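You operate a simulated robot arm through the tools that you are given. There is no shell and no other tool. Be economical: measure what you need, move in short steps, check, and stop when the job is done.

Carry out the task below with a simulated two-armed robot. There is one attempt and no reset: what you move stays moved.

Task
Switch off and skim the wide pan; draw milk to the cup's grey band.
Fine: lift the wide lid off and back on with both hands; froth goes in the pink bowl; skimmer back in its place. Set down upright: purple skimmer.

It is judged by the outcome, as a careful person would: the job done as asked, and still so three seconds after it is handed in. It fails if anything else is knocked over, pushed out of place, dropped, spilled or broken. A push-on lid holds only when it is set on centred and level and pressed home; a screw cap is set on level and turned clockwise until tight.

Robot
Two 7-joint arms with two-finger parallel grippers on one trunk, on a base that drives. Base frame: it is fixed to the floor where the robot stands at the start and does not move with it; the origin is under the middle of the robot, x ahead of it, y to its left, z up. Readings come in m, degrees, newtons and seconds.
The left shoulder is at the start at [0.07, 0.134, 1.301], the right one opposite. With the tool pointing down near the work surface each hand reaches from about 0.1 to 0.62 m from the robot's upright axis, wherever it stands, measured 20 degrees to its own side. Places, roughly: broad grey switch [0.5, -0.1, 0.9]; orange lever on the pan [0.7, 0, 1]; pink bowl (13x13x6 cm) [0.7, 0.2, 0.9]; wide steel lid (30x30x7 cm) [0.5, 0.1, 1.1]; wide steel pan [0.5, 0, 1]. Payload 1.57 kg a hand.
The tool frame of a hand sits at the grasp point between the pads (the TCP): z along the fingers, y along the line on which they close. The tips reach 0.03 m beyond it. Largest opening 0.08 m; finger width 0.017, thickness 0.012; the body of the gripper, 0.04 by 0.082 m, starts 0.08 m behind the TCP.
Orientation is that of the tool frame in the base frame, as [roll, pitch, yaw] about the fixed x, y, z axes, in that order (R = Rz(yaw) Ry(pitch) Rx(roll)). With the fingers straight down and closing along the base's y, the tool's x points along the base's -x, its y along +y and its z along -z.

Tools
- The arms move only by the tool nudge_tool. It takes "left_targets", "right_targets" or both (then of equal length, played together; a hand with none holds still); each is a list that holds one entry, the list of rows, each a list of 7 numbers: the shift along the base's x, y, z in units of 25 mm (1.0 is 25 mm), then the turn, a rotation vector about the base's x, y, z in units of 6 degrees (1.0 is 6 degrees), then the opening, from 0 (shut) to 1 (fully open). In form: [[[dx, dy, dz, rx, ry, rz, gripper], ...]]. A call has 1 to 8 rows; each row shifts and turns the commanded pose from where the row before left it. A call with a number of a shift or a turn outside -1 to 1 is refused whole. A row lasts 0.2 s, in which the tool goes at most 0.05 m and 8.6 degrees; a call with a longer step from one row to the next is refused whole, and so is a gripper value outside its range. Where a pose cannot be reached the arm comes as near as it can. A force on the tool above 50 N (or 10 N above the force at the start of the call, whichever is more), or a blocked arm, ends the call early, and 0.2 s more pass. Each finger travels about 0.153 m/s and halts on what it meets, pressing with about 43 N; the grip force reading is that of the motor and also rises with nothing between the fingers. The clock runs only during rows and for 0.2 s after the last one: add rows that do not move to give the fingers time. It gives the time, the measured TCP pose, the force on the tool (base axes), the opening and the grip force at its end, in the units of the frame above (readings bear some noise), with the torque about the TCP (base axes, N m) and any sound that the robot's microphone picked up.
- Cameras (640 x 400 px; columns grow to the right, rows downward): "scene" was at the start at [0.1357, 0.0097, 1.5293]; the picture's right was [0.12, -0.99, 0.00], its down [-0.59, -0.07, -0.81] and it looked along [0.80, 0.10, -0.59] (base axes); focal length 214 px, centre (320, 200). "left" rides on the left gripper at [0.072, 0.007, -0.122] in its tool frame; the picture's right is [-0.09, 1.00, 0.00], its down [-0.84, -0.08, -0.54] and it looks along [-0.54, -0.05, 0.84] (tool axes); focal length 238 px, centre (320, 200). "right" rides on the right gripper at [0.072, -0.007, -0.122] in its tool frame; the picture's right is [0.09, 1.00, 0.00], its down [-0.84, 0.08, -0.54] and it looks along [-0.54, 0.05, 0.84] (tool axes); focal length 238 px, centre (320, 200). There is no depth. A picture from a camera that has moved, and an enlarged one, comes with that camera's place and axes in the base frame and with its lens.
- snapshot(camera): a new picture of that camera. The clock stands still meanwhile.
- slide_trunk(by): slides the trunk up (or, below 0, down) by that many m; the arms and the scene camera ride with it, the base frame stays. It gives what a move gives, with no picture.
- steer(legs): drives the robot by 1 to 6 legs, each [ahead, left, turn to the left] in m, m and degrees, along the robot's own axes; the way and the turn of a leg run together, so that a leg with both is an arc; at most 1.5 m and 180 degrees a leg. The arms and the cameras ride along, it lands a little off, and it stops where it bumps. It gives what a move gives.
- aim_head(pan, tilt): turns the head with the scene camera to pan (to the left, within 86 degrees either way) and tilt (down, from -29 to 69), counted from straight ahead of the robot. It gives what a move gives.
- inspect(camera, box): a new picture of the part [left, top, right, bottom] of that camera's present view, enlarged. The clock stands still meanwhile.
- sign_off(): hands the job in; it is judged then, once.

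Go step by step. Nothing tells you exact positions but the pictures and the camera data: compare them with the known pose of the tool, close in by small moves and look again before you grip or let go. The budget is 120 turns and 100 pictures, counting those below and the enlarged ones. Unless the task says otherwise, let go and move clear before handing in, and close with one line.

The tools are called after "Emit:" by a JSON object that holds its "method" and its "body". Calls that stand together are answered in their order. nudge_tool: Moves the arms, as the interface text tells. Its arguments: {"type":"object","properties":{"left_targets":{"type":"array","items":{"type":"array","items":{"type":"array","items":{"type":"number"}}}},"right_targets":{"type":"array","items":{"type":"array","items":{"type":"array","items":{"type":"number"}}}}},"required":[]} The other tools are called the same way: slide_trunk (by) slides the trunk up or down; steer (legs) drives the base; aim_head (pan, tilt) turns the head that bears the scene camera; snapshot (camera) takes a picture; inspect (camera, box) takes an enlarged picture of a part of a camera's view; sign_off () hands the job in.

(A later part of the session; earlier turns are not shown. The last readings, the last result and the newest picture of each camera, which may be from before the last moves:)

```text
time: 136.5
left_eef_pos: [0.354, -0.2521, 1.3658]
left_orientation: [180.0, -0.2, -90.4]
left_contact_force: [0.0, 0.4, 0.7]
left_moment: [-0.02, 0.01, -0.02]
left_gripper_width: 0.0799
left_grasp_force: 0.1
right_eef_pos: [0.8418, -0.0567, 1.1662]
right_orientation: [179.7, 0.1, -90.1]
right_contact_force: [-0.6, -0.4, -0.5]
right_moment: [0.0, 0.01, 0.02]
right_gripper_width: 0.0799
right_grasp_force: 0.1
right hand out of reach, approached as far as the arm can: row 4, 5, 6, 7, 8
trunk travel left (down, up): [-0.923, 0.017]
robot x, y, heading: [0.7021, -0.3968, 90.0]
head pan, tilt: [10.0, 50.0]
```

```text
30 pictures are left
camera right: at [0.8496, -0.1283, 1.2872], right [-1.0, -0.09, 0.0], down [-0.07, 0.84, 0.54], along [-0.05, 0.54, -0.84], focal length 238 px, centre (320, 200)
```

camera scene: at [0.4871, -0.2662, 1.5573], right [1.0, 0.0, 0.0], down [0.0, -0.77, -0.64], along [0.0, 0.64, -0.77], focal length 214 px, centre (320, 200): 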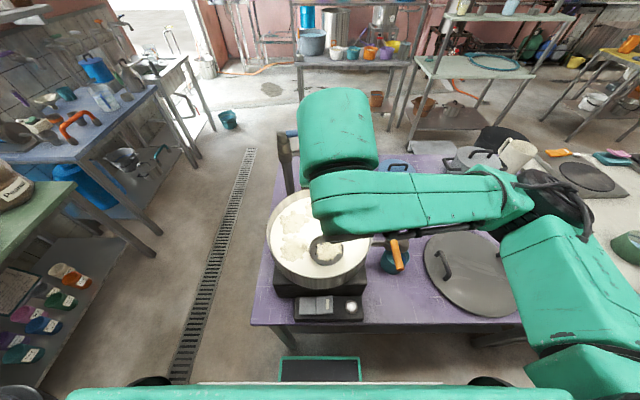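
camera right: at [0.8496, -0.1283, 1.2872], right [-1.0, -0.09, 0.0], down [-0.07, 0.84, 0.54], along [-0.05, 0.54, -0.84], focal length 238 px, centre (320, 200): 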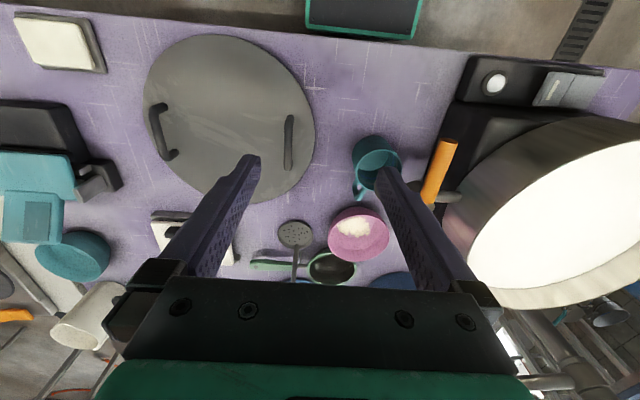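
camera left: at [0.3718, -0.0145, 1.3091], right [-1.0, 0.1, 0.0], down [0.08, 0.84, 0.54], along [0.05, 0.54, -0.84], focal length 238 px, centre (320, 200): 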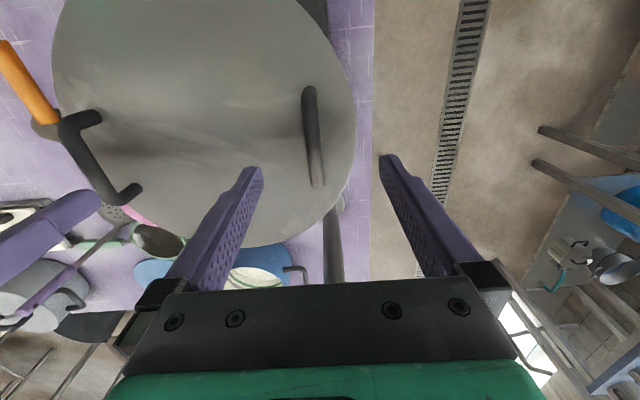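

I lower the trunk 0.12 m and move the left hand (fingers shut) near the lever, taking a look with its camera from the other side.

Emit:
{"method": "slide_trunk", "body": {"by": -0.12}}

Emit:
{"method": "nudge_tool", "body": {"right_targets": [[[0.6, 0, 0.5, 0, 0, 0, 1], [0.6, 0, 0.5, 0, 0, 0, 1], [0.6, 0, 0.5, 0, 0, 0, 1], [0.6, 0, 0.5, 0, 0, 0, 1], [0.6, 0, 0.5, 0, 0, 0, 1], [0.6, 0, 0, 0, 0, 0, 1], [0.6, 0, 0, 0, 0, 0, 1], [0.6, 0, 0, 0, 0, 0, 1]]], "left_targets": [[[0.95, 0.3, 0, 0, 0, 0, 0], [0.95, 0.3, 0, 0, 0, 0, 0], [0.95, 0.3, 0, 0, 0, 0, 0], [0.95, 0.3, 0, 0, 0, 0, 0], [0.95, 0.3, 0, 0, 0, 0, 0], [0.95, 0.3, 0, 0, 0, 0, 0], [0.95, 0.3, 0, 0, 0, 0, 0], [0.95, 0.3, 0, 0, 0, 0, 0]]]}}

Emit:
{"method": "snapshot", "body": {"camera": "left"}}

```text
time: 138.0
left_eef_pos: [0.3536, -0.2529, 1.2469]
left_orientation: [-180.0, -0.2, -90.4]
left_contact_force: [0.6, -0.9, -0.2]
left_moment: [0.07, 0.01, 0.0]
left_gripper_width: 0.0799
left_grasp_force: 0.0
right_eef_pos: [0.8428, -0.056, 1.0447]
right_orientation: [179.7, 0.1, -90.2]
right_contact_force: [-0.4, 0.1, -0.2]
right_moment: [-0.02, -0.02, 0.02]
right_gripper_width: 0.0798
right_grasp_force: 0.2
trunk travel left (down, up): [-0.803, 0.137]
robot x, y, heading: [0.7083, -0.3947, 89.7]
head pan, tilt: [10.0, 50.0]
```

```text
time: 139.8
left_eef_pos: [0.5464, -0.192, 1.245]
left_orientation: [179.9, -0.2, -90.4]
left_contact_force: [0.4, 0.2, 0.4]
left_moment: [0.01, 0.02, -0.02]
left_gripper_width: 0.0
left_grasp_force: 21.2
right_eef_pos: [0.9654, -0.0572, 1.1074]
right_orientation: [179.6, 0.2, -90.2]
right_contact_force: [0.8, -0.3, 0.1]
right_moment: [-0.01, 0.02, 0.0]
right_gripper_width: 0.0801
right_grasp_force: 0.0
trunk travel left (down, up): [-0.803, 0.137]
robot x, y, heading: [0.704, -0.3921, 89.9]
head pan, tilt: [10.0, 50.0]
```

```text
29 pictures are left
camera left: at [0.5408, -0.2645, 1.3677], right [-1.0, 0.1, 0.0], down [0.08, 0.84, 0.54], along [0.05, 0.54, -0.84], focal length 238 px, centre (320, 200)
```

left: 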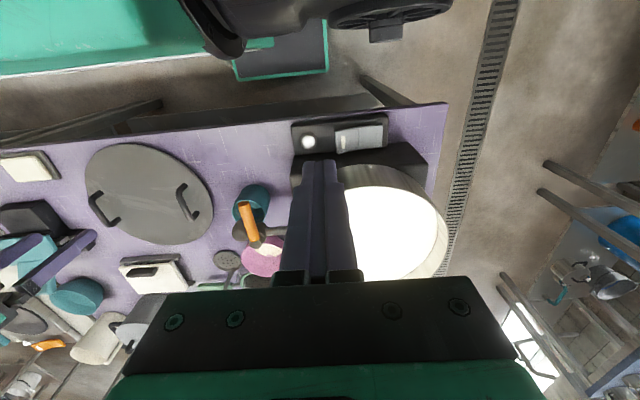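

I move the left hand closer, in front of the tap.

Emit:
{"method": "nudge_tool", "body": {"left_targets": [[[0.85, 0.1, -0.6, 0, 0, 0, 0], [0.85, 0.1, -0.6, 0, 0, 0, 0], [0.85, 0.1, -0.6, 0, 0, 0, 0], [0.85, 0.1, -0.6, 0, 0, 0, 0], [0.85, 0.1, -0.6, 0, 0, 0, 0], [0.85, 0.1, -0.6, 0, 0, 0, 0], [0.85, 0.1, -0.6, 0, 0, 0, 0], [0.85, 0.1, -0.6, 0, 0, 0, 0]]]}}

Emit:
{"method": "snapshot", "body": {"camera": "left"}}

Emit:
{"method": "inspect", "body": {"camera": "scene", "box": [310, 220, 410, 300]}}

```text
time: 141.2
left_eef_pos: [0.664, -0.1742, 1.166]
left_orientation: [-179.7, 0.0, -90.5]
left_contact_force: [-0.5, 0.1, -0.3]
left_moment: [-0.03, 0.0, 0.03]
left_gripper_width: 0.0002
left_grasp_force: 21.4
right_eef_pos: [0.9624, -0.0567, 1.1074]
right_orientation: [179.7, 0.0, -90.2]
right_contact_force: [-0.5, 0.1, 0.3]
right_moment: [-0.04, -0.01, -0.01]
right_gripper_width: 0.0798
right_grasp_force: 0.1
trunk travel left (down, up): [-0.803, 0.137]
robot x, y, heading: [0.7039, -0.3931, 89.7]
head pan, tilt: [10.0, 50.0]
stopped in row 6 (left hand): the force on the tool passed its limit at 80 N (the readings are from after the stop); the commanded pose is now the measured one
```

```text
28 pictures are left
camera left: at [0.6555, -0.2461, 1.2878], right [-0.99, 0.1, -0.01], down [0.08, 0.84, 0.54], along [0.06, 0.54, -0.84], focal length 238 px, centre (320, 200)
```

left: 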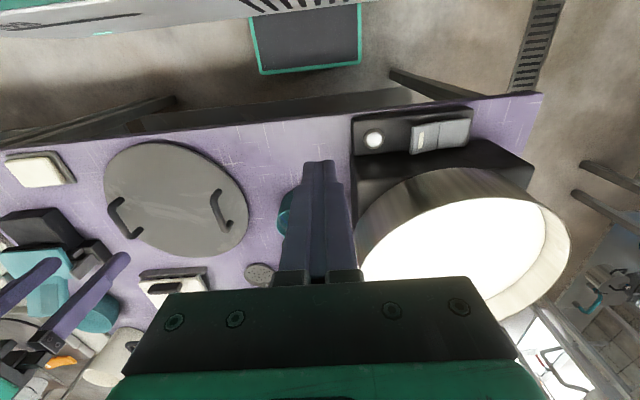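

```text
5.00 times, centred on (360, 260) of scene
camera zoom: at [0.6918, -0.2661, 1.4372], right [0.99, 0.17, 0.0], down [0.13, -0.76, -0.64], along [-0.11, 0.63, -0.77], focal length 1072 px, centre (120, -100)
```

zoom: 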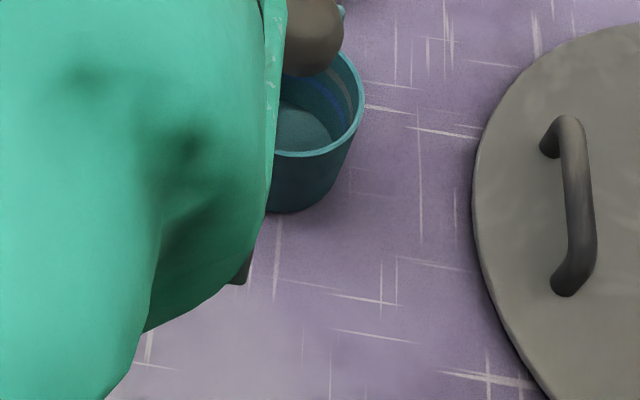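

That was the arm against my own torso; too cramped. I retract the left hand and drive 0.15 m right so the lever lies comfortably on the left side.

Emit:
{"method": "nudge_tool", "body": {"left_targets": [[[-0.85, 0, 0.6, 0, 0, 0, 0], [-0.85, 0, 0.6, 0, 0, 0, 0], [-0.85, 0, 0.6, 0, 0, 0, 0], [-0.85, 0, 0.6, 0, 0, 0, 0], [-0.85, 0, 0.6, 0, 0, 0, 0]]]}}

Emit:
{"method": "steer", "body": {"legs": [[0, -0.16, 0]]}}

Emit:
{"method": "aim_head", "body": {"pan": 20, "tilt": 55}}

Emit:
{"method": "snapshot", "body": {"camera": "left"}}

Emit:
{"method": "inspect", "body": {"camera": "scene", "box": [240, 140, 400, 260]}}

```text
time: 142.3
left_eef_pos: [0.555, -0.1767, 1.2408]
left_orientation: [-179.6, -0.1, -90.7]
left_contact_force: [0.5, 0.7, -0.2]
left_moment: [0.01, 0.01, 0.01]
left_gripper_width: 0.0
left_grasp_force: 20.9
right_eef_pos: [0.9594, -0.0581, 1.1095]
right_orientation: [179.8, 0.1, -90.2]
right_contact_force: [1.1, -1.0, -0.7]
right_moment: [-0.01, -0.02, 0.03]
right_gripper_width: 0.08
right_grasp_force: 0.1
trunk travel left (down, up): [-0.803, 0.137]
robot x, y, heading: [0.7053, -0.3892, 89.9]
head pan, tilt: [10.0, 50.0]
```

```text
time: 143.8
left_eef_pos: [0.7106, -0.177, 1.2407]
left_orientation: [-179.4, -0.1, -90.6]
left_contact_force: [-0.3, -0.6, 0.1]
left_moment: [0.0, -0.04, 0.0]
left_gripper_width: 0.0
left_grasp_force: 21.6
right_eef_pos: [1.1182, -0.0565, 1.109]
right_orientation: [179.9, 0.1, -90.2]
right_contact_force: [-0.1, 0.4, -0.3]
right_moment: [-0.04, -0.01, -0.01]
right_gripper_width: 0.0801
right_grasp_force: 0.1
trunk travel left (down, up): [-0.803, 0.137]
robot x, y, heading: [0.8654, -0.3951, 90.0]
head pan, tilt: [10.0, 50.0]
```

```text
time: 144.5
left_eef_pos: [0.7144, -0.1766, 1.2411]
left_orientation: [-179.7, -0.1, -90.6]
left_contact_force: [0.6, 0.3, 0.0]
left_moment: [0.0, -0.01, 0.01]
left_gripper_width: 0.0
left_grasp_force: 21.0
right_eef_pos: [1.1196, -0.0578, 1.1093]
right_orientation: [179.7, 0.1, -90.2]
right_contact_force: [-0.7, -0.6, 0.1]
right_moment: [-0.04, 0.0, 0.04]
right_gripper_width: 0.0802
right_grasp_force: 0.1
trunk travel left (down, up): [-0.803, 0.137]
robot x, y, heading: [0.8612, -0.3948, 89.8]
head pan, tilt: [20.0, 55.0]
```

```text
26 pictures are left
camera left: at [0.7067, -0.2486, 1.3627], right [-0.99, 0.1, -0.01], down [0.08, 0.84, 0.54], along [0.06, 0.54, -0.84], focal length 238 px, centre (320, 200)
```

left: 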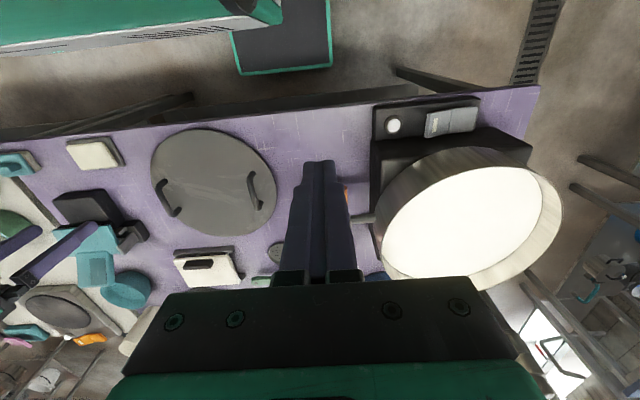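

```text
3.33 times, centred on (320, 200) of scene
camera zoom: at [0.8379, -0.2765, 1.4309], right [0.94, 0.34, 0.0], down [0.28, -0.77, -0.57], along [-0.19, 0.54, -0.82], focal length 715 px, centre (320, 200)
```

zoom: 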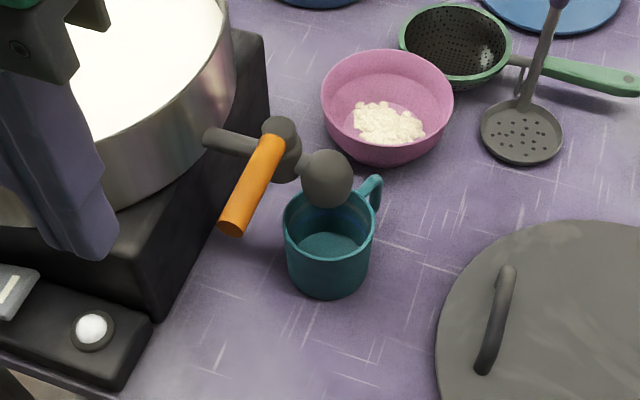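

The lever is horizontal at z≈1.025, running from its stem (0.69, 0.043) to its tip (0.693, -0.05); the spout (0.73, 0.036) is over the cup. Opening must be a swing toward +x; I bring the open left hand above it.

Emit:
{"method": "nudge_tool", "body": {"left_targets": [[[-0.15, 0.97, -0.4, 0, 0, 0, 1], [-0.15, 0.97, -0.4, 0, 0, 0, 1], [-0.15, 0.97, -0.6, 0, 0, 0, 1], [-0.15, 0.97, -0.7, 0, 0, 0, 1], [-0.15, 0.97, -0.7, 0, 0, 0, 1], [-0.15, 0.97, -0.8, 0, 0, 0, 1], [0, 0, -0.9, 0, 0, 0, 1], [0, 0, -0.9, 0, 0, 0, 1]]]}}

Emit:
{"method": "snapshot", "body": {"camera": "left"}}

Emit:
{"method": "inspect", "body": {"camera": "scene", "box": [240, 140, 400, 260]}}

```text
time: 146.3
left_eef_pos: [0.692, -0.0308, 1.1059]
left_orientation: [-179.8, -0.2, -90.7]
left_contact_force: [0.1, 0.5, -0.3]
left_moment: [0.04, -0.03, 0.02]
left_gripper_width: 0.08
left_grasp_force: 0.0
right_eef_pos: [1.1201, -0.0574, 1.1084]
right_orientation: [179.7, 0.1, -90.3]
right_contact_force: [-0.3, -0.4, -0.6]
right_moment: [-0.03, -0.03, 0.0]
right_gripper_width: 0.08
right_grasp_force: 0.1
trunk travel left (down, up): [-0.803, 0.137]
robot x, y, heading: [0.8616, -0.3922, 89.9]
head pan, tilt: [20.0, 55.0]
```

```text
24 pictures are left
camera left: at [0.6836, -0.1032, 1.2274], right [-0.99, 0.1, -0.01], down [0.08, 0.84, 0.54], along [0.06, 0.54, -0.84], focal length 238 px, centre (320, 200)
```

left: 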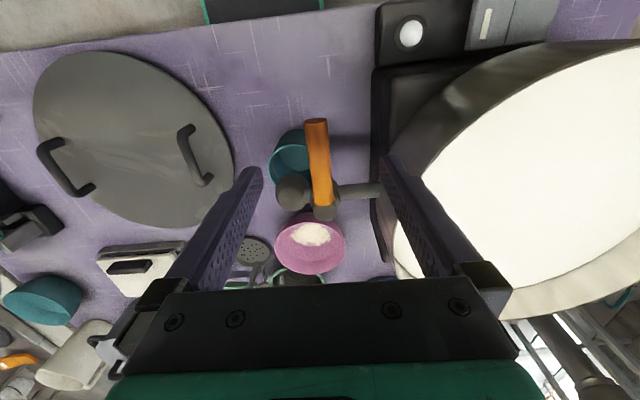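

```text
3.33 times, centred on (320, 200) of scene
camera zoom: at [0.8373, -0.2762, 1.4308], right [0.94, 0.34, 0.0], down [0.28, -0.77, -0.57], along [-0.19, 0.54, -0.82], focal length 715 px, centre (320, 200)
```

zoom: 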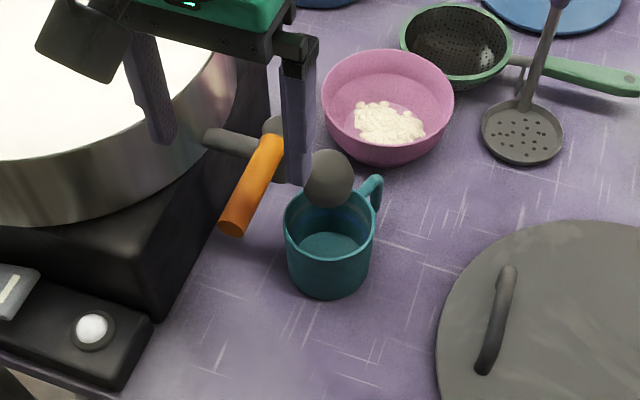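

The lever is centred between the fingers, and the cup is visible. I go down and grip it.

Emit:
{"method": "nudge_tool", "body": {"left_targets": [[[0.04, 0, -0.8, 0, 0, 0, 1], [0, 0, -0.8, 0, 0, 0, 1], [0, 0, -0.8, 0, 0, 0, 1], [0, 0, -0.6, 0, 0, 0, 1], [0, 0, 0, 0, 0, 0, 0.4], [0, 0, 0, 0, 0, 0, 0.15], [0, 0, 0, 0, 0, 0, 0.15], [0, 0, 0, 0, 0, 0, 0.15]]]}}

Emit:
{"method": "inspect", "body": {"camera": "scene", "box": [260, 150, 380, 240]}}

```text
time: 148.1
left_eef_pos: [0.6936, -0.0315, 1.0304]
left_orientation: [-179.6, -0.2, -90.6]
left_contact_force: [6.3, -0.7, -8.3]
left_moment: [0.42, -0.12, 0.08]
left_gripper_width: 0.0196
left_grasp_force: 33.8
right_eef_pos: [1.1219, -0.058, 1.1083]
right_orientation: [179.7, 0.2, -90.2]
right_contact_force: [0.1, 0.2, -0.2]
right_moment: [0.0, 0.02, -0.02]
right_gripper_width: 0.0798
right_grasp_force: 0.0
trunk travel left (down, up): [-0.803, 0.137]
robot x, y, heading: [0.8605, -0.3929, 90.0]
head pan, tilt: [20.0, 55.0]
```

```text
4.44 times, centred on (320, 195) of scene
camera zoom: at [0.8392, -0.2759, 1.4307], right [0.94, 0.34, 0.0], down [0.28, -0.77, -0.57], along [-0.2, 0.54, -0.82], focal length 953 px, centre (320, 222)
```

zoom: 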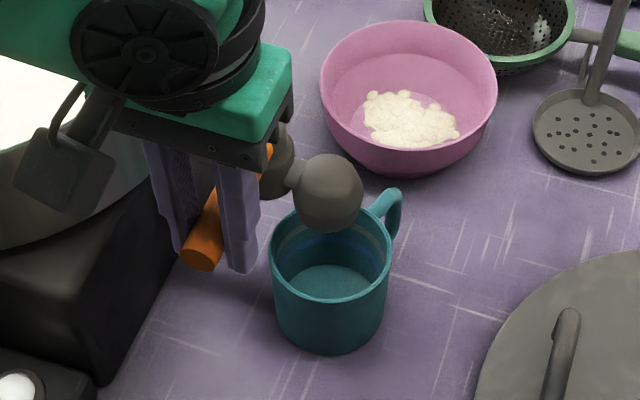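

The lever is gripped. I try a small swing of 12° toward +x.

Emit:
{"method": "nudge_tool", "body": {"left_targets": [[[0.31, 0.03, 0, 0, 0, 1, 0.15], [0.31, 0.07, 0, 0, 0, 1, 0.15]]]}}

Emit:
{"method": "inspect", "body": {"camera": "scene", "box": [260, 150, 380, 240]}}

```text
time: 148.7
left_eef_pos: [0.7074, -0.0311, 1.0307]
left_orientation: [-179.8, -0.1, -78.4]
left_contact_force: [2.4, -5.8, -7.9]
left_moment: [-0.17, 0.16, -0.1]
left_gripper_width: 0.0193
left_grasp_force: 33.4
right_eef_pos: [1.1197, -0.0576, 1.1088]
right_orientation: [179.7, 0.2, -90.3]
right_contact_force: [-1.1, 0.5, -0.9]
right_moment: [0.01, 0.01, 0.01]
right_gripper_width: 0.08
right_grasp_force: 0.1
trunk travel left (down, up): [-0.803, 0.137]
robot x, y, heading: [0.8614, -0.3947, 89.6]
head pan, tilt: [20.0, 55.0]
```

```text
4.44 times, centred on (320, 195) of scene
camera zoom: at [0.8379, -0.2774, 1.4309], right [0.94, 0.34, 0.0], down [0.28, -0.77, -0.57], along [-0.19, 0.54, -0.82], focal length 953 px, centre (320, 222)
```

zoom: 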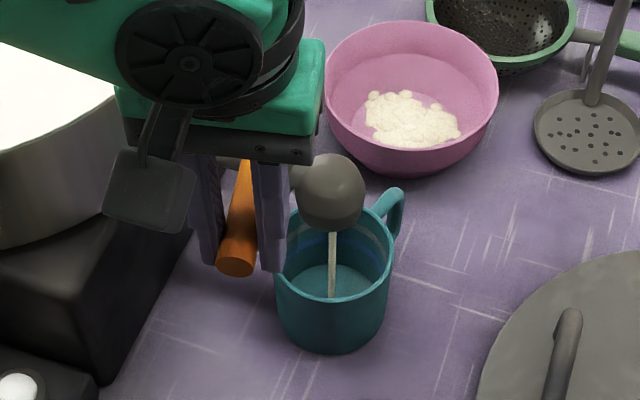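

A thin stream falls into the cup. I wait about 1.8 s and look.

Emit:
{"method": "nudge_tool", "body": {"left_targets": [[[0, 0, 0, 0, 0, 0, 0.15], [0, 0, 0, 0, 0, 0, 0.15], [0, 0, 0, 0, 0, 0, 0.15], [0, 0, 0, 0, 0, 0, 0.15], [0, 0, 0, 0, 0, 0, 0.15], [0, 0, 0, 0, 0, 0, 0.15], [0, 0, 0, 0, 0, 0, 0.15], [0, 0, 0, 0, 0, 0, 0.15]]]}}

Emit:
{"method": "inspect", "body": {"camera": "scene", "box": [290, 175, 360, 240]}}

```text
time: 150.5
left_eef_pos: [0.7066, -0.0312, 1.0287]
left_orientation: [-179.7, -0.1, -78.5]
left_contact_force: [3.0, -9.4, -15.9]
left_moment: [-0.09, -0.03, -0.02]
left_gripper_width: 0.0194
left_grasp_force: 33.4
right_eef_pos: [1.1198, -0.0578, 1.1088]
right_orientation: [179.7, 0.1, -90.2]
right_contact_force: [0.6, -0.8, 0.7]
right_moment: [0.02, 0.02, 0.0]
right_gripper_width: 0.08
right_grasp_force: 0.1
trunk travel left (down, up): [-0.803, 0.137]
robot x, y, heading: [0.8657, -0.3932, 89.8]
head pan, tilt: [20.0, 55.0]
```

```text
6.15 times, centred on (325, 208) of scene
camera zoom: at [0.8374, -0.2776, 1.4309], right [0.94, 0.34, 0.0], down [0.28, -0.77, -0.57], along [-0.19, 0.54, -0.82], focal length 1320 px, centre (289, 154)
```

zoom: 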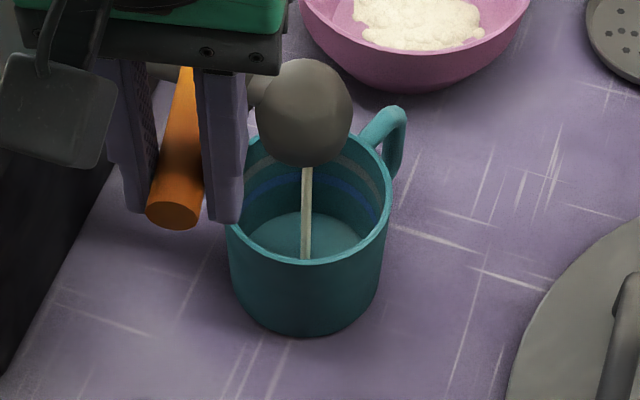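

The flow is thin and the cup floor still shows. I wait about 3.6 s more.

Emit:
{"method": "nudge_tool", "body": {"left_targets": [[[0, 0, 0, 0, 0, 0, 0.15], [0, 0, 0, 0, 0, 0, 0.15], [0, 0, 0, 0, 0, 0, 0.15], [0, 0, 0, 0, 0, 0, 0.15], [0, 0, 0, 0, 0, 0, 0.15], [0, 0, 0, 0, 0, 0, 0.15], [0, 0, 0, 0, 0, 0, 0.15], [0, 0, 0, 0, 0, 0, 0.15]]]}}

Emit:
{"method": "nudge_tool", "body": {"left_targets": [[[0, 0, 0, 0, 0, 0, 0.15], [0, 0, 0, 0, 0, 0, 0.15], [0, 0, 0, 0, 0, 0, 0.15], [0, 0, 0, 0, 0, 0, 0.15], [0, 0, 0, 0, 0, 0, 0.15], [0, 0, 0, 0, 0, 0, 0.15], [0, 0, 0, 0, 0, 0, 0.15], [0, 0, 0, 0, 0, 0, 0.15]]]}}

Emit:
{"method": "inspect", "body": {"camera": "scene", "box": [290, 175, 360, 240]}}

```text
time: 152.3
left_eef_pos: [0.7077, -0.0304, 1.0297]
left_orientation: [-179.8, -0.1, -78.7]
left_contact_force: [2.6, -11.8, -21.1]
left_moment: [-0.21, -0.04, -0.03]
left_gripper_width: 0.0191
left_grasp_force: 33.4
right_eef_pos: [1.1201, -0.0582, 1.1093]
right_orientation: [179.7, 0.1, -90.1]
right_contact_force: [0.0, 0.0, 0.1]
right_moment: [0.01, 0.0, -0.02]
right_gripper_width: 0.08
right_grasp_force: 0.0
trunk travel left (down, up): [-0.803, 0.137]
robot x, y, heading: [0.8614, -0.3938, 89.9]
head pan, tilt: [20.0, 55.0]
```

```text
time: 154.1
left_eef_pos: [0.7066, -0.0302, 1.0298]
left_orientation: [-179.7, -0.2, -78.6]
left_contact_force: [2.7, -12.2, -20.9]
left_moment: [-0.2, -0.02, -0.02]
left_gripper_width: 0.0195
left_grasp_force: 33.0
right_eef_pos: [1.1208, -0.0589, 1.1082]
right_orientation: [179.7, 0.1, -90.3]
right_contact_force: [0.0, 0.4, 0.2]
right_moment: [-0.01, 0.0, 0.02]
right_gripper_width: 0.0802
right_grasp_force: 0.0
trunk travel left (down, up): [-0.803, 0.137]
robot x, y, heading: [0.8654, -0.393, 89.9]
head pan, tilt: [20.0, 55.0]
```

```text
6.15 times, centred on (325, 208) of scene
camera zoom: at [0.8373, -0.2777, 1.4309], right [0.94, 0.34, 0.0], down [0.28, -0.77, -0.57], along [-0.19, 0.54, -0.82], focal length 1320 px, centre (289, 154)
```

zoom: 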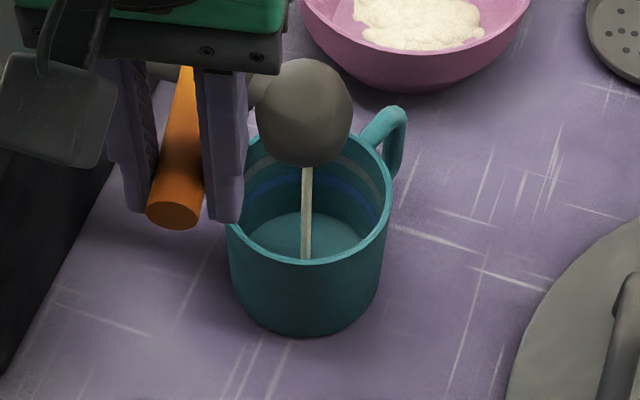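

The level is hardly rising at this opening. I swing 12° more and wait a second.

Emit:
{"method": "nudge_tool", "body": {"left_targets": [[[0.3, 0.09, 0, 0, 0, 1, 0.15], [0.3, 0.12, 0, 0, 0, 1, 0.15], [0, 0, 0, 0, 0, 0, 0.15], [0, 0, 0, 0, 0, 0, 0.15], [0, 0, 0, 0, 0, 0, 0.15], [0, 0, 0, 0, 0, 0, 0.15]]]}}

Emit:
{"method": "inspect", "body": {"camera": "scene", "box": [290, 175, 360, 240]}}

```text
time: 155.5
left_eef_pos: [0.7223, -0.0252, 1.031]
left_orientation: [-179.6, -0.1, -66.6]
left_contact_force: [-0.5, -14.2, -21.3]
left_moment: [-0.17, -0.05, 0.34]
left_gripper_width: 0.0196
left_grasp_force: 33.4
right_eef_pos: [1.1198, -0.0594, 1.1084]
right_orientation: [179.8, 0.1, -90.3]
right_contact_force: [-0.7, -0.1, 0.2]
right_moment: [-0.01, 0.01, -0.03]
right_gripper_width: 0.08
right_grasp_force: 0.0
trunk travel left (down, up): [-0.803, 0.137]
robot x, y, heading: [0.8642, -0.3953, 89.9]
head pan, tilt: [20.0, 55.0]
```

```text
6.15 times, centred on (325, 208) of scene
camera zoom: at [0.8365, -0.2781, 1.4309], right [0.94, 0.34, 0.0], down [0.28, -0.77, -0.57], along [-0.19, 0.54, -0.82], focal length 1320 px, centre (289, 154)
```

zoom: 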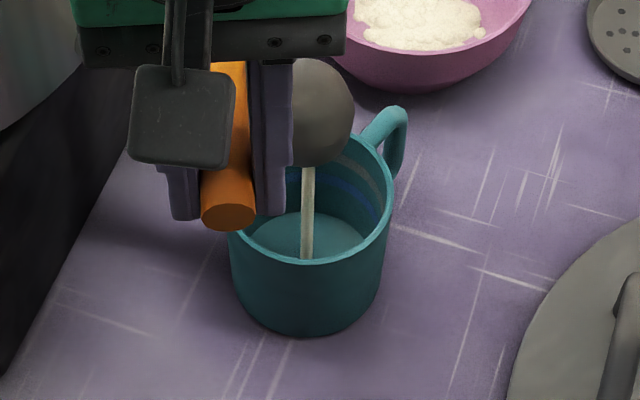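

The stream is inside the cup but no milk surface shows yet. I wait another ~3.6 s and compare.

Emit:
{"method": "nudge_tool", "body": {"left_targets": [[[0, 0, 0, 0, 0, 0, 0.15], [0, 0, 0, 0, 0, 0, 0.15], [0, 0, 0, 0, 0, 0, 0.15], [0, 0, 0, 0, 0, 0, 0.15], [0, 0, 0, 0, 0, 0, 0.15], [0, 0, 0, 0, 0, 0, 0.15], [0, 0, 0, 0, 0, 0, 0.15], [0, 0, 0, 0, 0, 0, 0.15]]]}}

Emit:
{"method": "nudge_tool", "body": {"left_targets": [[[0, 0, 0, 0, 0, 0, 0.15], [0, 0, 0, 0, 0, 0, 0.15], [0, 0, 0, 0, 0, 0, 0.15], [0, 0, 0, 0, 0, 0, 0.15], [0, 0, 0, 0, 0, 0, 0.15], [0, 0, 0, 0, 0, 0, 0.15], [0, 0, 0, 0, 0, 0, 0.15], [0, 0, 0, 0, 0, 0, 0.15]]]}}

Emit:
{"method": "inspect", "body": {"camera": "scene", "box": [290, 175, 360, 240]}}

```text
time: 157.3
left_eef_pos: [0.7225, -0.0246, 1.0306]
left_orientation: [-179.6, 0.0, -66.6]
left_contact_force: [0.6, -14.1, -20.4]
left_moment: [-0.24, -0.07, 0.35]
left_gripper_width: 0.0195
left_grasp_force: 33.1
right_eef_pos: [1.1199, -0.059, 1.109]
right_orientation: [179.8, 0.2, -90.2]
right_contact_force: [-0.2, 0.5, -1.2]
right_moment: [0.0, -0.03, -0.03]
right_gripper_width: 0.0799
right_grasp_force: 0.1
trunk travel left (down, up): [-0.803, 0.137]
robot x, y, heading: [0.8629, -0.3927, 89.7]
head pan, tilt: [20.0, 55.0]
```

```text
time: 159.1
left_eef_pos: [0.7225, -0.0255, 1.0319]
left_orientation: [-179.6, 0.0, -66.7]
left_contact_force: [0.3, -11.6, -15.7]
left_moment: [-0.16, -0.05, 0.37]
left_gripper_width: 0.02
left_grasp_force: 33.1
right_eef_pos: [1.1201, -0.06, 1.1084]
right_orientation: [179.7, 0.1, -90.2]
right_contact_force: [0.5, -0.4, -1.2]
right_moment: [0.0, 0.01, 0.05]
right_gripper_width: 0.0799
right_grasp_force: 0.1
trunk travel left (down, up): [-0.803, 0.137]
robot x, y, heading: [0.8653, -0.3942, 89.7]
head pan, tilt: [20.0, 55.0]
```

```text
6.15 times, centred on (325, 208) of scene
camera zoom: at [0.8366, -0.2782, 1.431], right [0.94, 0.34, 0.0], down [0.28, -0.77, -0.57], along [-0.19, 0.54, -0.82], focal length 1320 px, centre (289, 154)
```

zoom: 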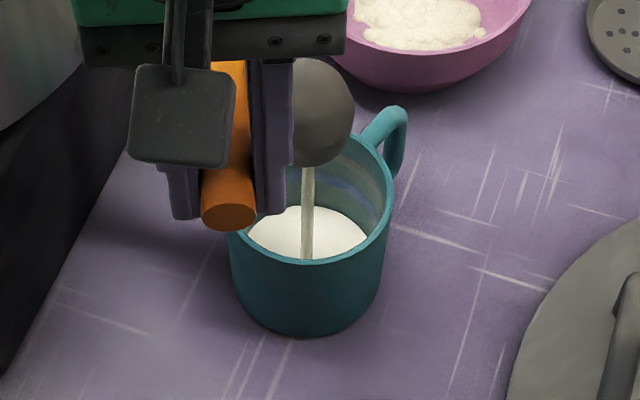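

Milk now shows at the cup floor. I open 12° more to speed it up, and check after a further ~1.6 s.

Emit:
{"method": "nudge_tool", "body": {"left_targets": [[[0.28, 0.14, 0, 0, 0, 1, 0.15], [0.26, 0.18, 0, 0, 0, 1, 0.15], [0, 0, 0, 0, 0, 0, 0.15], [0, 0, 0, 0, 0, 0, 0.15], [0, 0, 0, 0, 0, 0, 0.15], [0, 0, 0, 0, 0, 0, 0.15], [0, 0, 0, 0, 0, 0, 0.15], [0, 0, 0, 0, 0, 0, 0.15]]]}}

Emit:
{"method": "inspect", "body": {"camera": "scene", "box": [305, 185, 355, 235]}}

```text
time: 160.9
left_eef_pos: [0.736, -0.0186, 1.0308]
left_orientation: [-179.6, -0.1, -54.7]
left_contact_force: [-3.1, -9.6, -6.5]
left_moment: [-0.01, 0.07, 0.58]
left_gripper_width: 0.0197
left_grasp_force: 33.4
right_eef_pos: [1.1202, -0.0585, 1.1099]
right_orientation: [179.7, 0.2, -90.2]
right_contact_force: [0.5, -0.3, -0.5]
right_moment: [0.02, 0.01, 0.0]
right_gripper_width: 0.0799
right_grasp_force: 0.0
trunk travel left (down, up): [-0.803, 0.137]
robot x, y, heading: [0.8621, -0.3952, 89.6]
head pan, tilt: [20.0, 55.0]
```

```text
8.00 times, centred on (330, 210) of scene
camera zoom: at [0.836, -0.2788, 1.4311], right [0.94, 0.34, 0.0], down [0.28, -0.77, -0.57], along [-0.19, 0.54, -0.82], focal length 1716 px, centre (240, 120)
```

zoom: 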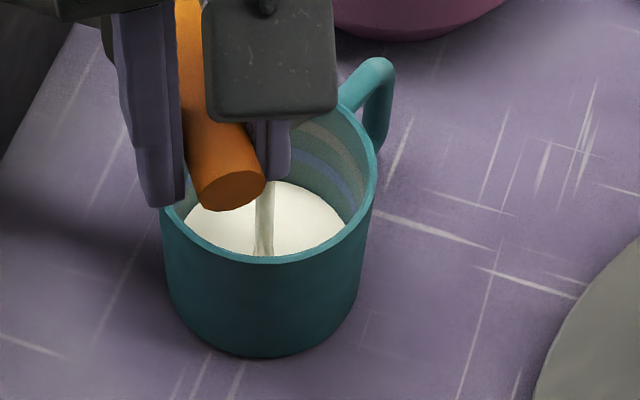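

The milk is rising about 2–3 mm/s; the grey band (upper one) is about 4 cm up. I wait ~5.4 s and look.

Emit:
{"method": "nudge_tool", "body": {"left_targets": [[[0, 0, 0, 0, 0, 0, 0.15], [0, 0, 0, 0, 0, 0, 0.15], [0, 0, 0, 0, 0, 0, 0.15], [0, 0, 0, 0, 0, 0, 0.15], [0, 0, 0, 0, 0, 0, 0.15], [0, 0, 0, 0, 0, 0, 0.15], [0, 0, 0, 0, 0, 0, 0.15], [0, 0, 0, 0, 0, 0, 0.15]]]}}

Emit:
{"method": "nudge_tool", "body": {"left_targets": [[[0, 0, 0, 0, 0, 0, 0.15], [0, 0, 0, 0, 0, 0, 0.15], [0, 0, 0, 0, 0, 0, 0.15], [0, 0, 0, 0, 0, 0, 0.15], [0, 0, 0, 0, 0, 0, 0.15], [0, 0, 0, 0, 0, 0, 0.15], [0, 0, 0, 0, 0, 0, 0.15], [0, 0, 0, 0, 0, 0, 0.15]]]}}

Emit:
{"method": "inspect", "body": {"camera": "scene", "box": [305, 185, 355, 235]}}

```text
time: 162.7
left_eef_pos: [0.7347, -0.018, 1.0308]
left_orientation: [-179.5, 0.1, -54.5]
left_contact_force: [-4.9, -6.8, 3.1]
left_moment: [-0.08, 0.04, 0.56]
left_gripper_width: 0.0196
left_grasp_force: 33.5
right_eef_pos: [1.1192, -0.0595, 1.1093]
right_orientation: [179.8, 0.1, -90.1]
right_contact_force: [-0.3, 0.6, -0.4]
right_moment: [-0.01, 0.02, -0.01]
right_gripper_width: 0.0801
right_grasp_force: 0.1
trunk travel left (down, up): [-0.803, 0.137]
robot x, y, heading: [0.8631, -0.3952, 89.8]
head pan, tilt: [20.0, 55.0]
```

```text
time: 164.5
left_eef_pos: [0.735, -0.017, 1.03]
left_orientation: [-179.6, 0.0, -54.7]
left_contact_force: [-4.4, -3.4, 7.0]
left_moment: [0.0, 0.03, 0.48]
left_gripper_width: 0.0195
left_grasp_force: 34.0
right_eef_pos: [1.1199, -0.0596, 1.1089]
right_orientation: [179.8, 0.2, -90.2]
right_contact_force: [0.8, 0.1, 0.0]
right_moment: [0.02, -0.01, -0.04]
right_gripper_width: 0.08
right_grasp_force: 0.0
trunk travel left (down, up): [-0.803, 0.137]
robot x, y, heading: [0.862, -0.39, 89.5]
head pan, tilt: [20.0, 55.0]
```

```text
8.00 times, centred on (330, 210) of scene
camera zoom: at [0.8359, -0.2789, 1.4311], right [0.94, 0.34, 0.0], down [0.28, -0.77, -0.57], along [-0.19, 0.54, -0.82], focal length 1716 px, centre (240, 120)
```

zoom: 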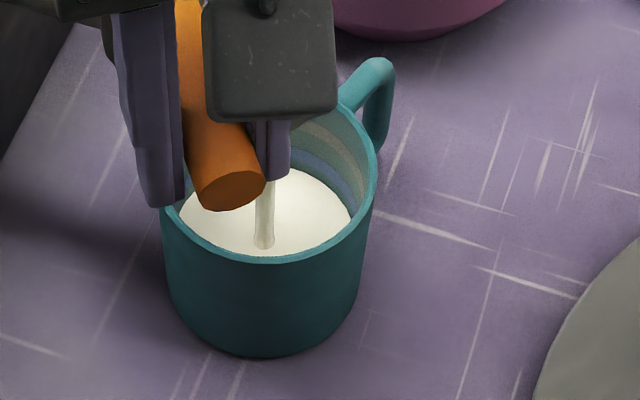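

It's just below the blue band now; the grey band is about 9 s further. I wait ~5.4 s.

Emit:
{"method": "nudge_tool", "body": {"left_targets": [[[0, 0, 0, 0, 0, 0, 0.15], [0, 0, 0, 0, 0, 0, 0.15], [0, 0, 0, 0, 0, 0, 0.15], [0, 0, 0, 0, 0, 0, 0.15], [0, 0, 0, 0, 0, 0, 0.15], [0, 0, 0, 0, 0, 0, 0.15], [0, 0, 0, 0, 0, 0, 0.15], [0, 0, 0, 0, 0, 0, 0.15]]]}}

Emit:
{"method": "nudge_tool", "body": {"left_targets": [[[0, 0, 0, 0, 0, 0, 0.15], [0, 0, 0, 0, 0, 0, 0.15], [0, 0, 0, 0, 0, 0, 0.15], [0, 0, 0, 0, 0, 0, 0.15], [0, 0, 0, 0, 0, 0, 0.15], [0, 0, 0, 0, 0, 0, 0.15], [0, 0, 0, 0, 0, 0, 0.15], [0, 0, 0, 0, 0, 0, 0.15]]]}}

Emit:
{"method": "nudge_tool", "body": {"left_targets": [[[0, 0, 0, 0, 0, 0, 0.15], [0, 0, 0, 0, 0, 0, 0.15], [0, 0, 0, 0, 0, 0, 0.15], [0, 0, 0, 0, 0, 0, 0.15], [0, 0, 0, 0, 0, 0, 0.15], [0, 0, 0, 0, 0, 0, 0.15], [0, 0, 0, 0, 0, 0, 0.15]]]}}

Emit:
{"method": "inspect", "body": {"camera": "scene", "box": [305, 185, 355, 235]}}

```text
time: 166.3
left_eef_pos: [0.7349, -0.0178, 1.0317]
left_orientation: [-179.5, 0.0, -54.6]
left_contact_force: [-6.1, -3.1, 9.8]
left_moment: [-0.04, 0.04, 0.49]
left_gripper_width: 0.0194
left_grasp_force: 33.7
right_eef_pos: [1.1204, -0.0589, 1.1102]
right_orientation: [179.6, 0.2, -90.2]
right_contact_force: [0.8, 0.7, -0.6]
right_moment: [-0.01, -0.01, -0.01]
right_gripper_width: 0.08
right_grasp_force: 0.1
trunk travel left (down, up): [-0.803, 0.137]
robot x, y, heading: [0.8623, -0.3951, 89.9]
head pan, tilt: [20.0, 55.0]
```

```text
time: 168.1
left_eef_pos: [0.7348, -0.018, 1.0302]
left_orientation: [-179.4, 0.0, -54.5]
left_contact_force: [-6.3, -2.5, 8.8]
left_moment: [-0.02, 0.06, 0.48]
left_gripper_width: 0.0195
left_grasp_force: 33.4
right_eef_pos: [1.1182, -0.0603, 1.1096]
right_orientation: [179.8, 0.1, -90.2]
right_contact_force: [0.0, -0.4, -0.1]
right_moment: [-0.03, 0.01, 0.01]
right_gripper_width: 0.0802
right_grasp_force: 0.0
trunk travel left (down, up): [-0.803, 0.137]
robot x, y, heading: [0.8636, -0.3929, 89.9]
head pan, tilt: [20.0, 55.0]
```

```text
time: 169.7
left_eef_pos: [0.7351, -0.0172, 1.0318]
left_orientation: [-179.5, 0.0, -54.6]
left_contact_force: [-6.5, -2.8, 9.4]
left_moment: [-0.03, 0.04, 0.51]
left_gripper_width: 0.0197
left_grasp_force: 33.2
right_eef_pos: [1.1189, -0.0583, 1.1079]
right_orientation: [179.8, 0.2, -90.2]
right_contact_force: [0.0, 0.6, -0.1]
right_moment: [-0.03, 0.04, 0.0]
right_gripper_width: 0.0799
right_grasp_force: 0.1
trunk travel left (down, up): [-0.803, 0.137]
robot x, y, heading: [0.8643, -0.3917, 89.9]
head pan, tilt: [20.0, 55.0]
```

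```text
8.00 times, centred on (330, 210) of scene
camera zoom: at [0.8358, -0.2788, 1.431], right [0.94, 0.34, 0.0], down [0.28, -0.77, -0.57], along [-0.19, 0.54, -0.82], focal length 1716 px, centre (240, 120)
```

zoom: 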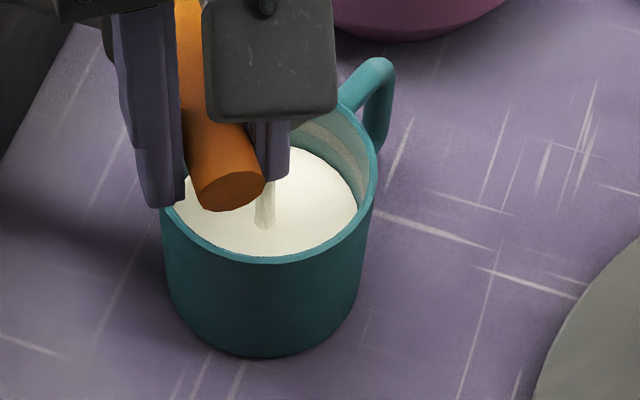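

Past the blue band; the grey band is about 12–22 px above the surface. I wait ~3 s and look again.

Emit:
{"method": "nudge_tool", "body": {"left_targets": [[[0, 0, 0, 0, 0, 0, 0.15], [0, 0, 0, 0, 0, 0, 0.15], [0, 0, 0, 0, 0, 0, 0.15], [0, 0, 0, 0, 0, 0, 0.15], [0, 0, 0, 0, 0, 0, 0.15], [0, 0, 0, 0, 0, 0, 0.15], [0, 0, 0, 0, 0, 0, 0.15], [0, 0, 0, 0, 0, 0, 0.15]]]}}

Emit:
{"method": "nudge_tool", "body": {"left_targets": [[[0, 0, 0, 0, 0, 0, 0.15], [0, 0, 0, 0, 0, 0, 0.15], [0, 0, 0, 0, 0, 0, 0.15], [0, 0, 0, 0, 0, 0, 0.15], [0, 0, 0, 0, 0, 0, 0.15]]]}}

Emit:
{"method": "inspect", "body": {"camera": "scene", "box": [320, 190, 350, 220]}}

```text
time: 171.5
left_eef_pos: [0.7352, -0.0166, 1.031]
left_orientation: [-179.6, 0.0, -54.6]
left_contact_force: [-6.2, -3.5, 7.6]
left_moment: [-0.02, 0.08, 0.45]
left_gripper_width: 0.0194
left_grasp_force: 33.5
right_eef_pos: [1.1197, -0.059, 1.1107]
right_orientation: [179.7, 0.1, -90.2]
right_contact_force: [-0.4, -0.2, 0.1]
right_moment: [0.02, 0.01, 0.0]
right_gripper_width: 0.0801
right_grasp_force: 0.0
trunk travel left (down, up): [-0.803, 0.137]
robot x, y, heading: [0.8638, -0.3944, 89.6]
head pan, tilt: [20.0, 55.0]
```

```text
time: 172.7
left_eef_pos: [0.7349, -0.0179, 1.0315]
left_orientation: [-179.5, 0.0, -54.6]
left_contact_force: [-6.0, -4.5, 6.0]
left_moment: [-0.02, 0.04, 0.5]
left_gripper_width: 0.0195
left_grasp_force: 33.5
right_eef_pos: [1.1176, -0.0587, 1.1092]
right_orientation: [179.8, 0.2, -90.2]
right_contact_force: [0.5, -0.2, 0.9]
right_moment: [0.02, 0.02, 0.0]
right_gripper_width: 0.08
right_grasp_force: 0.1
trunk travel left (down, up): [-0.803, 0.137]
robot x, y, heading: [0.863, -0.3943, 90.0]
head pan, tilt: [20.0, 55.0]
```

```text
13.33 times, centred on (335, 205) of scene
camera zoom: at [0.8359, -0.2787, 1.431], right [0.94, 0.34, 0.0], down [0.28, -0.77, -0.57], along [-0.19, 0.54, -0.82], focal length 2860 px, centre (120, 133)
```

zoom: 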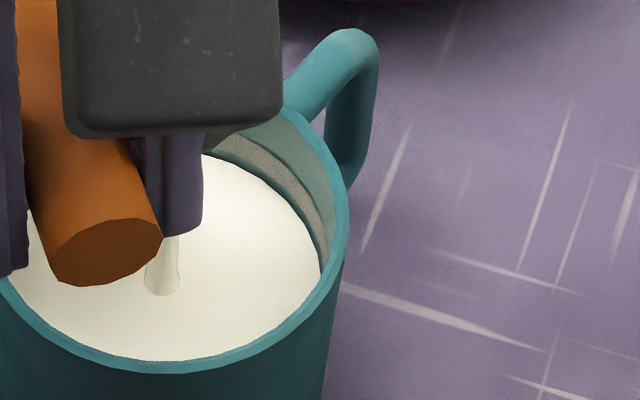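

The surface is right at the lower edge of the grey band. I wait about 1.2 s and then swing the lever back shut, to finish in mid-band.

Emit:
{"method": "nudge_tool", "body": {"left_targets": [[[0, 0, 0, 0, 0, 0, 0.15], [0, 0, 0, 0, 0, 0, 0.15], [0, 0, 0, 0, 0, 0, 0.15]]]}}

Emit:
{"method": "nudge_tool", "body": {"left_targets": [[[0, 0, 0, 0, 0, 0, 0.15], [-0.26, -0.18, 0, 0, 0, -1, 0.15], [-0.28, -0.14, 0, 0, 0, -1, 0.15], [-0.3, -0.12, 0, 0, 0, -1, 0.15], [-0.3, -0.09, 0, 0, 0, -1, 0.15], [-0.31, -0.07, 0, 0, 0, -1, 0.15], [-0.34, -0.03, 0, 0, 0, -1, 0.15], [0, 0, 0, 0, 0, 0, 0.15]]]}}

Emit:
{"method": "inspect", "body": {"camera": "scene", "box": [305, 185, 355, 235]}}

```text
time: 173.5
left_eef_pos: [0.7349, -0.018, 1.031]
left_orientation: [-179.6, 0.0, -54.6]
left_contact_force: [-5.5, -4.0, 5.1]
left_moment: [-0.01, 0.07, 0.5]
left_gripper_width: 0.0194
left_grasp_force: 34.1
right_eef_pos: [1.1185, -0.0594, 1.1096]
right_orientation: [179.9, 0.1, -90.2]
right_contact_force: [0.3, -0.3, 0.0]
right_moment: [-0.01, -0.03, -0.03]
right_gripper_width: 0.0801
right_grasp_force: 0.1
trunk travel left (down, up): [-0.803, 0.137]
robot x, y, heading: [0.8607, -0.3967, 89.8]
head pan, tilt: [20.0, 55.0]
```

```text
time: 175.3
left_eef_pos: [0.6926, -0.0319, 1.0302]
left_orientation: [-179.7, 0.0, -90.7]
left_contact_force: [8.2, -1.2, -6.3]
left_moment: [0.53, -0.05, 0.2]
left_gripper_width: 0.0193
left_grasp_force: 33.7
right_eef_pos: [1.1217, -0.0574, 1.108]
right_orientation: [179.7, 0.1, -90.3]
right_contact_force: [-0.2, 0.0, 0.9]
right_moment: [0.0, 0.01, -0.02]
right_gripper_width: 0.08
right_grasp_force: 0.0
trunk travel left (down, up): [-0.803, 0.137]
robot x, y, heading: [0.8611, -0.3915, 89.7]
head pan, tilt: [20.0, 55.0]
```

```text
8.00 times, centred on (330, 210) of scene
camera zoom: at [0.8397, -0.2763, 1.4308], right [0.94, 0.34, 0.0], down [0.28, -0.77, -0.57], along [-0.2, 0.54, -0.82], focal length 1716 px, centre (240, 120)
```

zoom: 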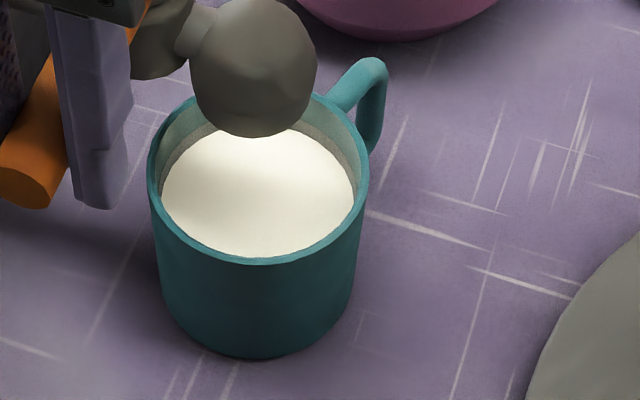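

The tap is shut and the milk stands within the grey band. I release the lever, rise, bring the right hand in, and go to the lid.

Emit:
{"method": "nudge_tool", "body": {"left_targets": [[[0, 0, 0, 0, 0, 0, 0.6], [0, 0, 0, 0, 0, 0, 1], [0, 0, 0, 0, 0, 0, 1], [0, 0, 0.9, 0, 0, 0, 1], [0, 0, 0.9, 0, 0, 0, 1], [0, 0, 0.9, 0, 0, 0, 1], [0, 0, 0.9, 0, 0, 0, 1], [0, 0, 0.9, 0, 0, 0, 1]]], "right_targets": [[[-0.75, 0, 0.3, 0, 0, 0, 1], [-0.75, 0, 0.3, 0, 0, 0, 1], [-0.75, 0, 0.3, 0, 0, 0, 1], [-0.75, 0, 0.3, 0, 0, 0, 1], [-0.75, 0, 0.3, 0, 0, 0, 1], [-0.75, 0, 0, 0, 0, 0, 1], [-0.75, 0, 0, 0, 0, 0, 1], [-0.75, 0, 0, 0, 0, 0, 1]]]}}

Emit:
{"method": "steer", "body": {"legs": [[-0.05, -0.147, 0]]}}

Emit:
{"method": "aim_head", "body": {"pan": 5, "tilt": 50}}

Emit:
{"method": "snapshot", "body": {"camera": "scene"}}

```text
time: 177.1
left_eef_pos: [0.69, -0.0321, 1.1435]
left_orientation: [-179.6, -0.1, -90.6]
left_contact_force: [-0.2, 1.0, -0.8]
left_moment: [0.02, -0.04, -0.01]
left_gripper_width: 0.0799
left_grasp_force: 0.0
right_eef_pos: [0.9686, -0.0589, 1.1463]
right_orientation: [179.9, 0.1, -90.3]
right_contact_force: [-0.3, 0.1, -0.4]
right_moment: [0.03, -0.02, -0.04]
right_gripper_width: 0.0798
right_grasp_force: 0.1
trunk travel left (down, up): [-0.803, 0.137]
robot x, y, heading: [0.864, -0.3946, 90.0]
head pan, tilt: [20.0, 55.0]
```

```text
time: 178.5
left_eef_pos: [0.836, -0.0813, 1.1425]
left_orientation: [-179.4, -0.1, -90.6]
left_contact_force: [0.9, 0.3, 0.3]
left_moment: [-0.02, -0.04, 0.01]
left_gripper_width: 0.0799
left_grasp_force: 0.0
right_eef_pos: [1.1142, -0.1063, 1.1457]
right_orientation: [179.9, 0.1, -90.2]
right_contact_force: [-0.1, 0.5, 0.3]
right_moment: [0.0, -0.05, -0.03]
right_gripper_width: 0.0801
right_grasp_force: 0.1
trunk travel left (down, up): [-0.803, 0.137]
robot x, y, heading: [1.0151, -0.4416, 89.9]
head pan, tilt: [20.0, 55.0]
```

```text
time: 179.2
left_eef_pos: [0.8396, -0.0821, 1.1431]
left_orientation: [-179.6, -0.1, -90.6]
left_contact_force: [-0.4, 0.0, 0.6]
left_moment: [-0.03, 0.06, 0.02]
left_gripper_width: 0.08
left_grasp_force: 0.0
right_eef_pos: [1.1176, -0.1092, 1.1456]
right_orientation: [179.7, 0.1, -90.2]
right_contact_force: [0.4, -0.7, -0.1]
right_moment: [0.01, -0.03, 0.03]
right_gripper_width: 0.0799
right_grasp_force: 0.1
trunk travel left (down, up): [-0.803, 0.137]
robot x, y, heading: [1.0094, -0.4441, 89.7]
head pan, tilt: [5.0, 50.0]
```

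```text
11 pictures are left
camera scene: at [1.0037, -0.3182, 1.4374], right [1.0, 0.08, 0.0], down [0.06, -0.76, -0.64], along [-0.05, 0.64, -0.77], focal length 214 px, centre (320, 200)
```

scene: 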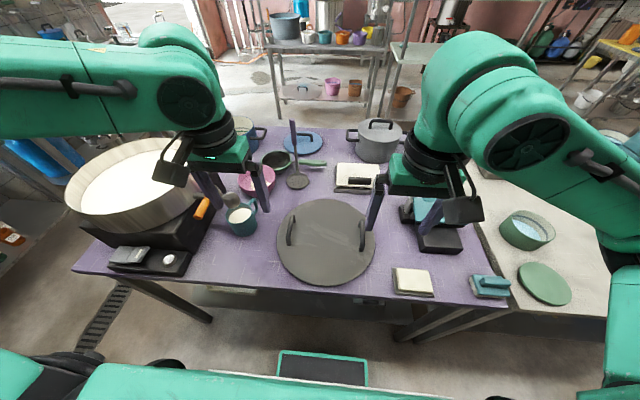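

Now to the lid: lower the trunk, hands over the handles at (0.888, 0.008) and (1.0985, 0.009).

Emit:
{"method": "slide_trunk", "body": {"by": -0.12}}

Emit:
{"method": "nudge_tool", "body": {"left_targets": [[[0.39, 0.72, 0, 0, 0, 0, 1], [0.39, 0.72, 0, 0, 0, 0.1, 1], [0.39, 0.72, 0, 0, 0, 0, 1], [0.39, 0.72, 0, 0, 0, 0, 1], [0.39, 0.72, 0, 0, 0, 0, 1], [0, 0, -0.5, 0, 0, 0, 1], [0, 0, -0.5, 0, 0, 0, 1], [0, 0, 0, 0, 0, 0, 1]]], "right_targets": [[[-0.15, 0.945, 0, 0, 0, 0, 1], [-0.15, 0.945, 0, 0, 0, 0, 1], [-0.15, 0.945, 0, 0, 0, 0, 1], [-0.15, 0.945, 0, 0, 0, 0, 1], [-0.15, 0.945, 0, 0, 0, 0, 1], [0, 0, -0.5, 0, 0, 0, 1], [0, 0, -0.5, 0, 0, 0, 1], [0, 0, 0, 0, 0, 0, 1]]]}}

Emit:
{"method": "inspect", "body": {"camera": "scene", "box": [240, 160, 440, 300]}}

```text
time: 180.8
left_eef_pos: [0.8393, -0.0824, 1.0235]
left_orientation: [-179.8, -0.1, -90.6]
left_contact_force: [-0.5, -0.2, 0.3]
left_moment: [0.01, -0.02, 0.0]
left_gripper_width: 0.0803
left_grasp_force: 0.1
right_eef_pos: [1.1158, -0.1072, 1.026]
right_orientation: [179.8, 0.0, -90.2]
right_contact_force: [-0.1, 0.4, 0.5]
right_moment: [0.01, 0.02, 0.02]
right_gripper_width: 0.08
right_grasp_force: 0.0
trunk travel left (down, up): [-0.683, 0.257]
robot x, y, heading: [1.0069, -0.4435, 89.8]
head pan, tilt: [5.0, 50.0]
```

```text
time: 182.6
left_eef_pos: [0.8864, 0.0086, 0.9976]
left_orientation: [-179.7, -0.1, -90.0]
left_contact_force: [-0.8, 0.9, 0.0]
left_moment: [-0.01, -0.02, 0.03]
left_gripper_width: 0.0803
left_grasp_force: 0.0
right_eef_pos: [1.0981, 0.01, 1.0016]
right_orientation: [179.7, 0.1, -90.2]
right_contact_force: [0.3, 0.0, 0.0]
right_moment: [-0.01, 0.01, 0.03]
right_gripper_width: 0.08
right_grasp_force: 0.3
trunk travel left (down, up): [-0.683, 0.257]
robot x, y, heading: [1.0104, -0.4429, 89.8]
head pan, tilt: [5.0, 50.0]
```

```text
2.86 times, centred on (340, 230) of scene
camera zoom: at [1.0027, -0.3178, 1.3173], right [1.0, 0.08, 0.0], down [0.06, -0.76, -0.64], along [-0.05, 0.64, -0.77], focal length 613 px, centre (263, 114)
```

zoom: 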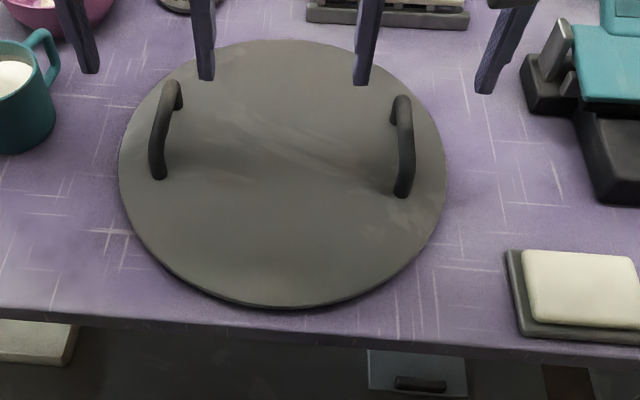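

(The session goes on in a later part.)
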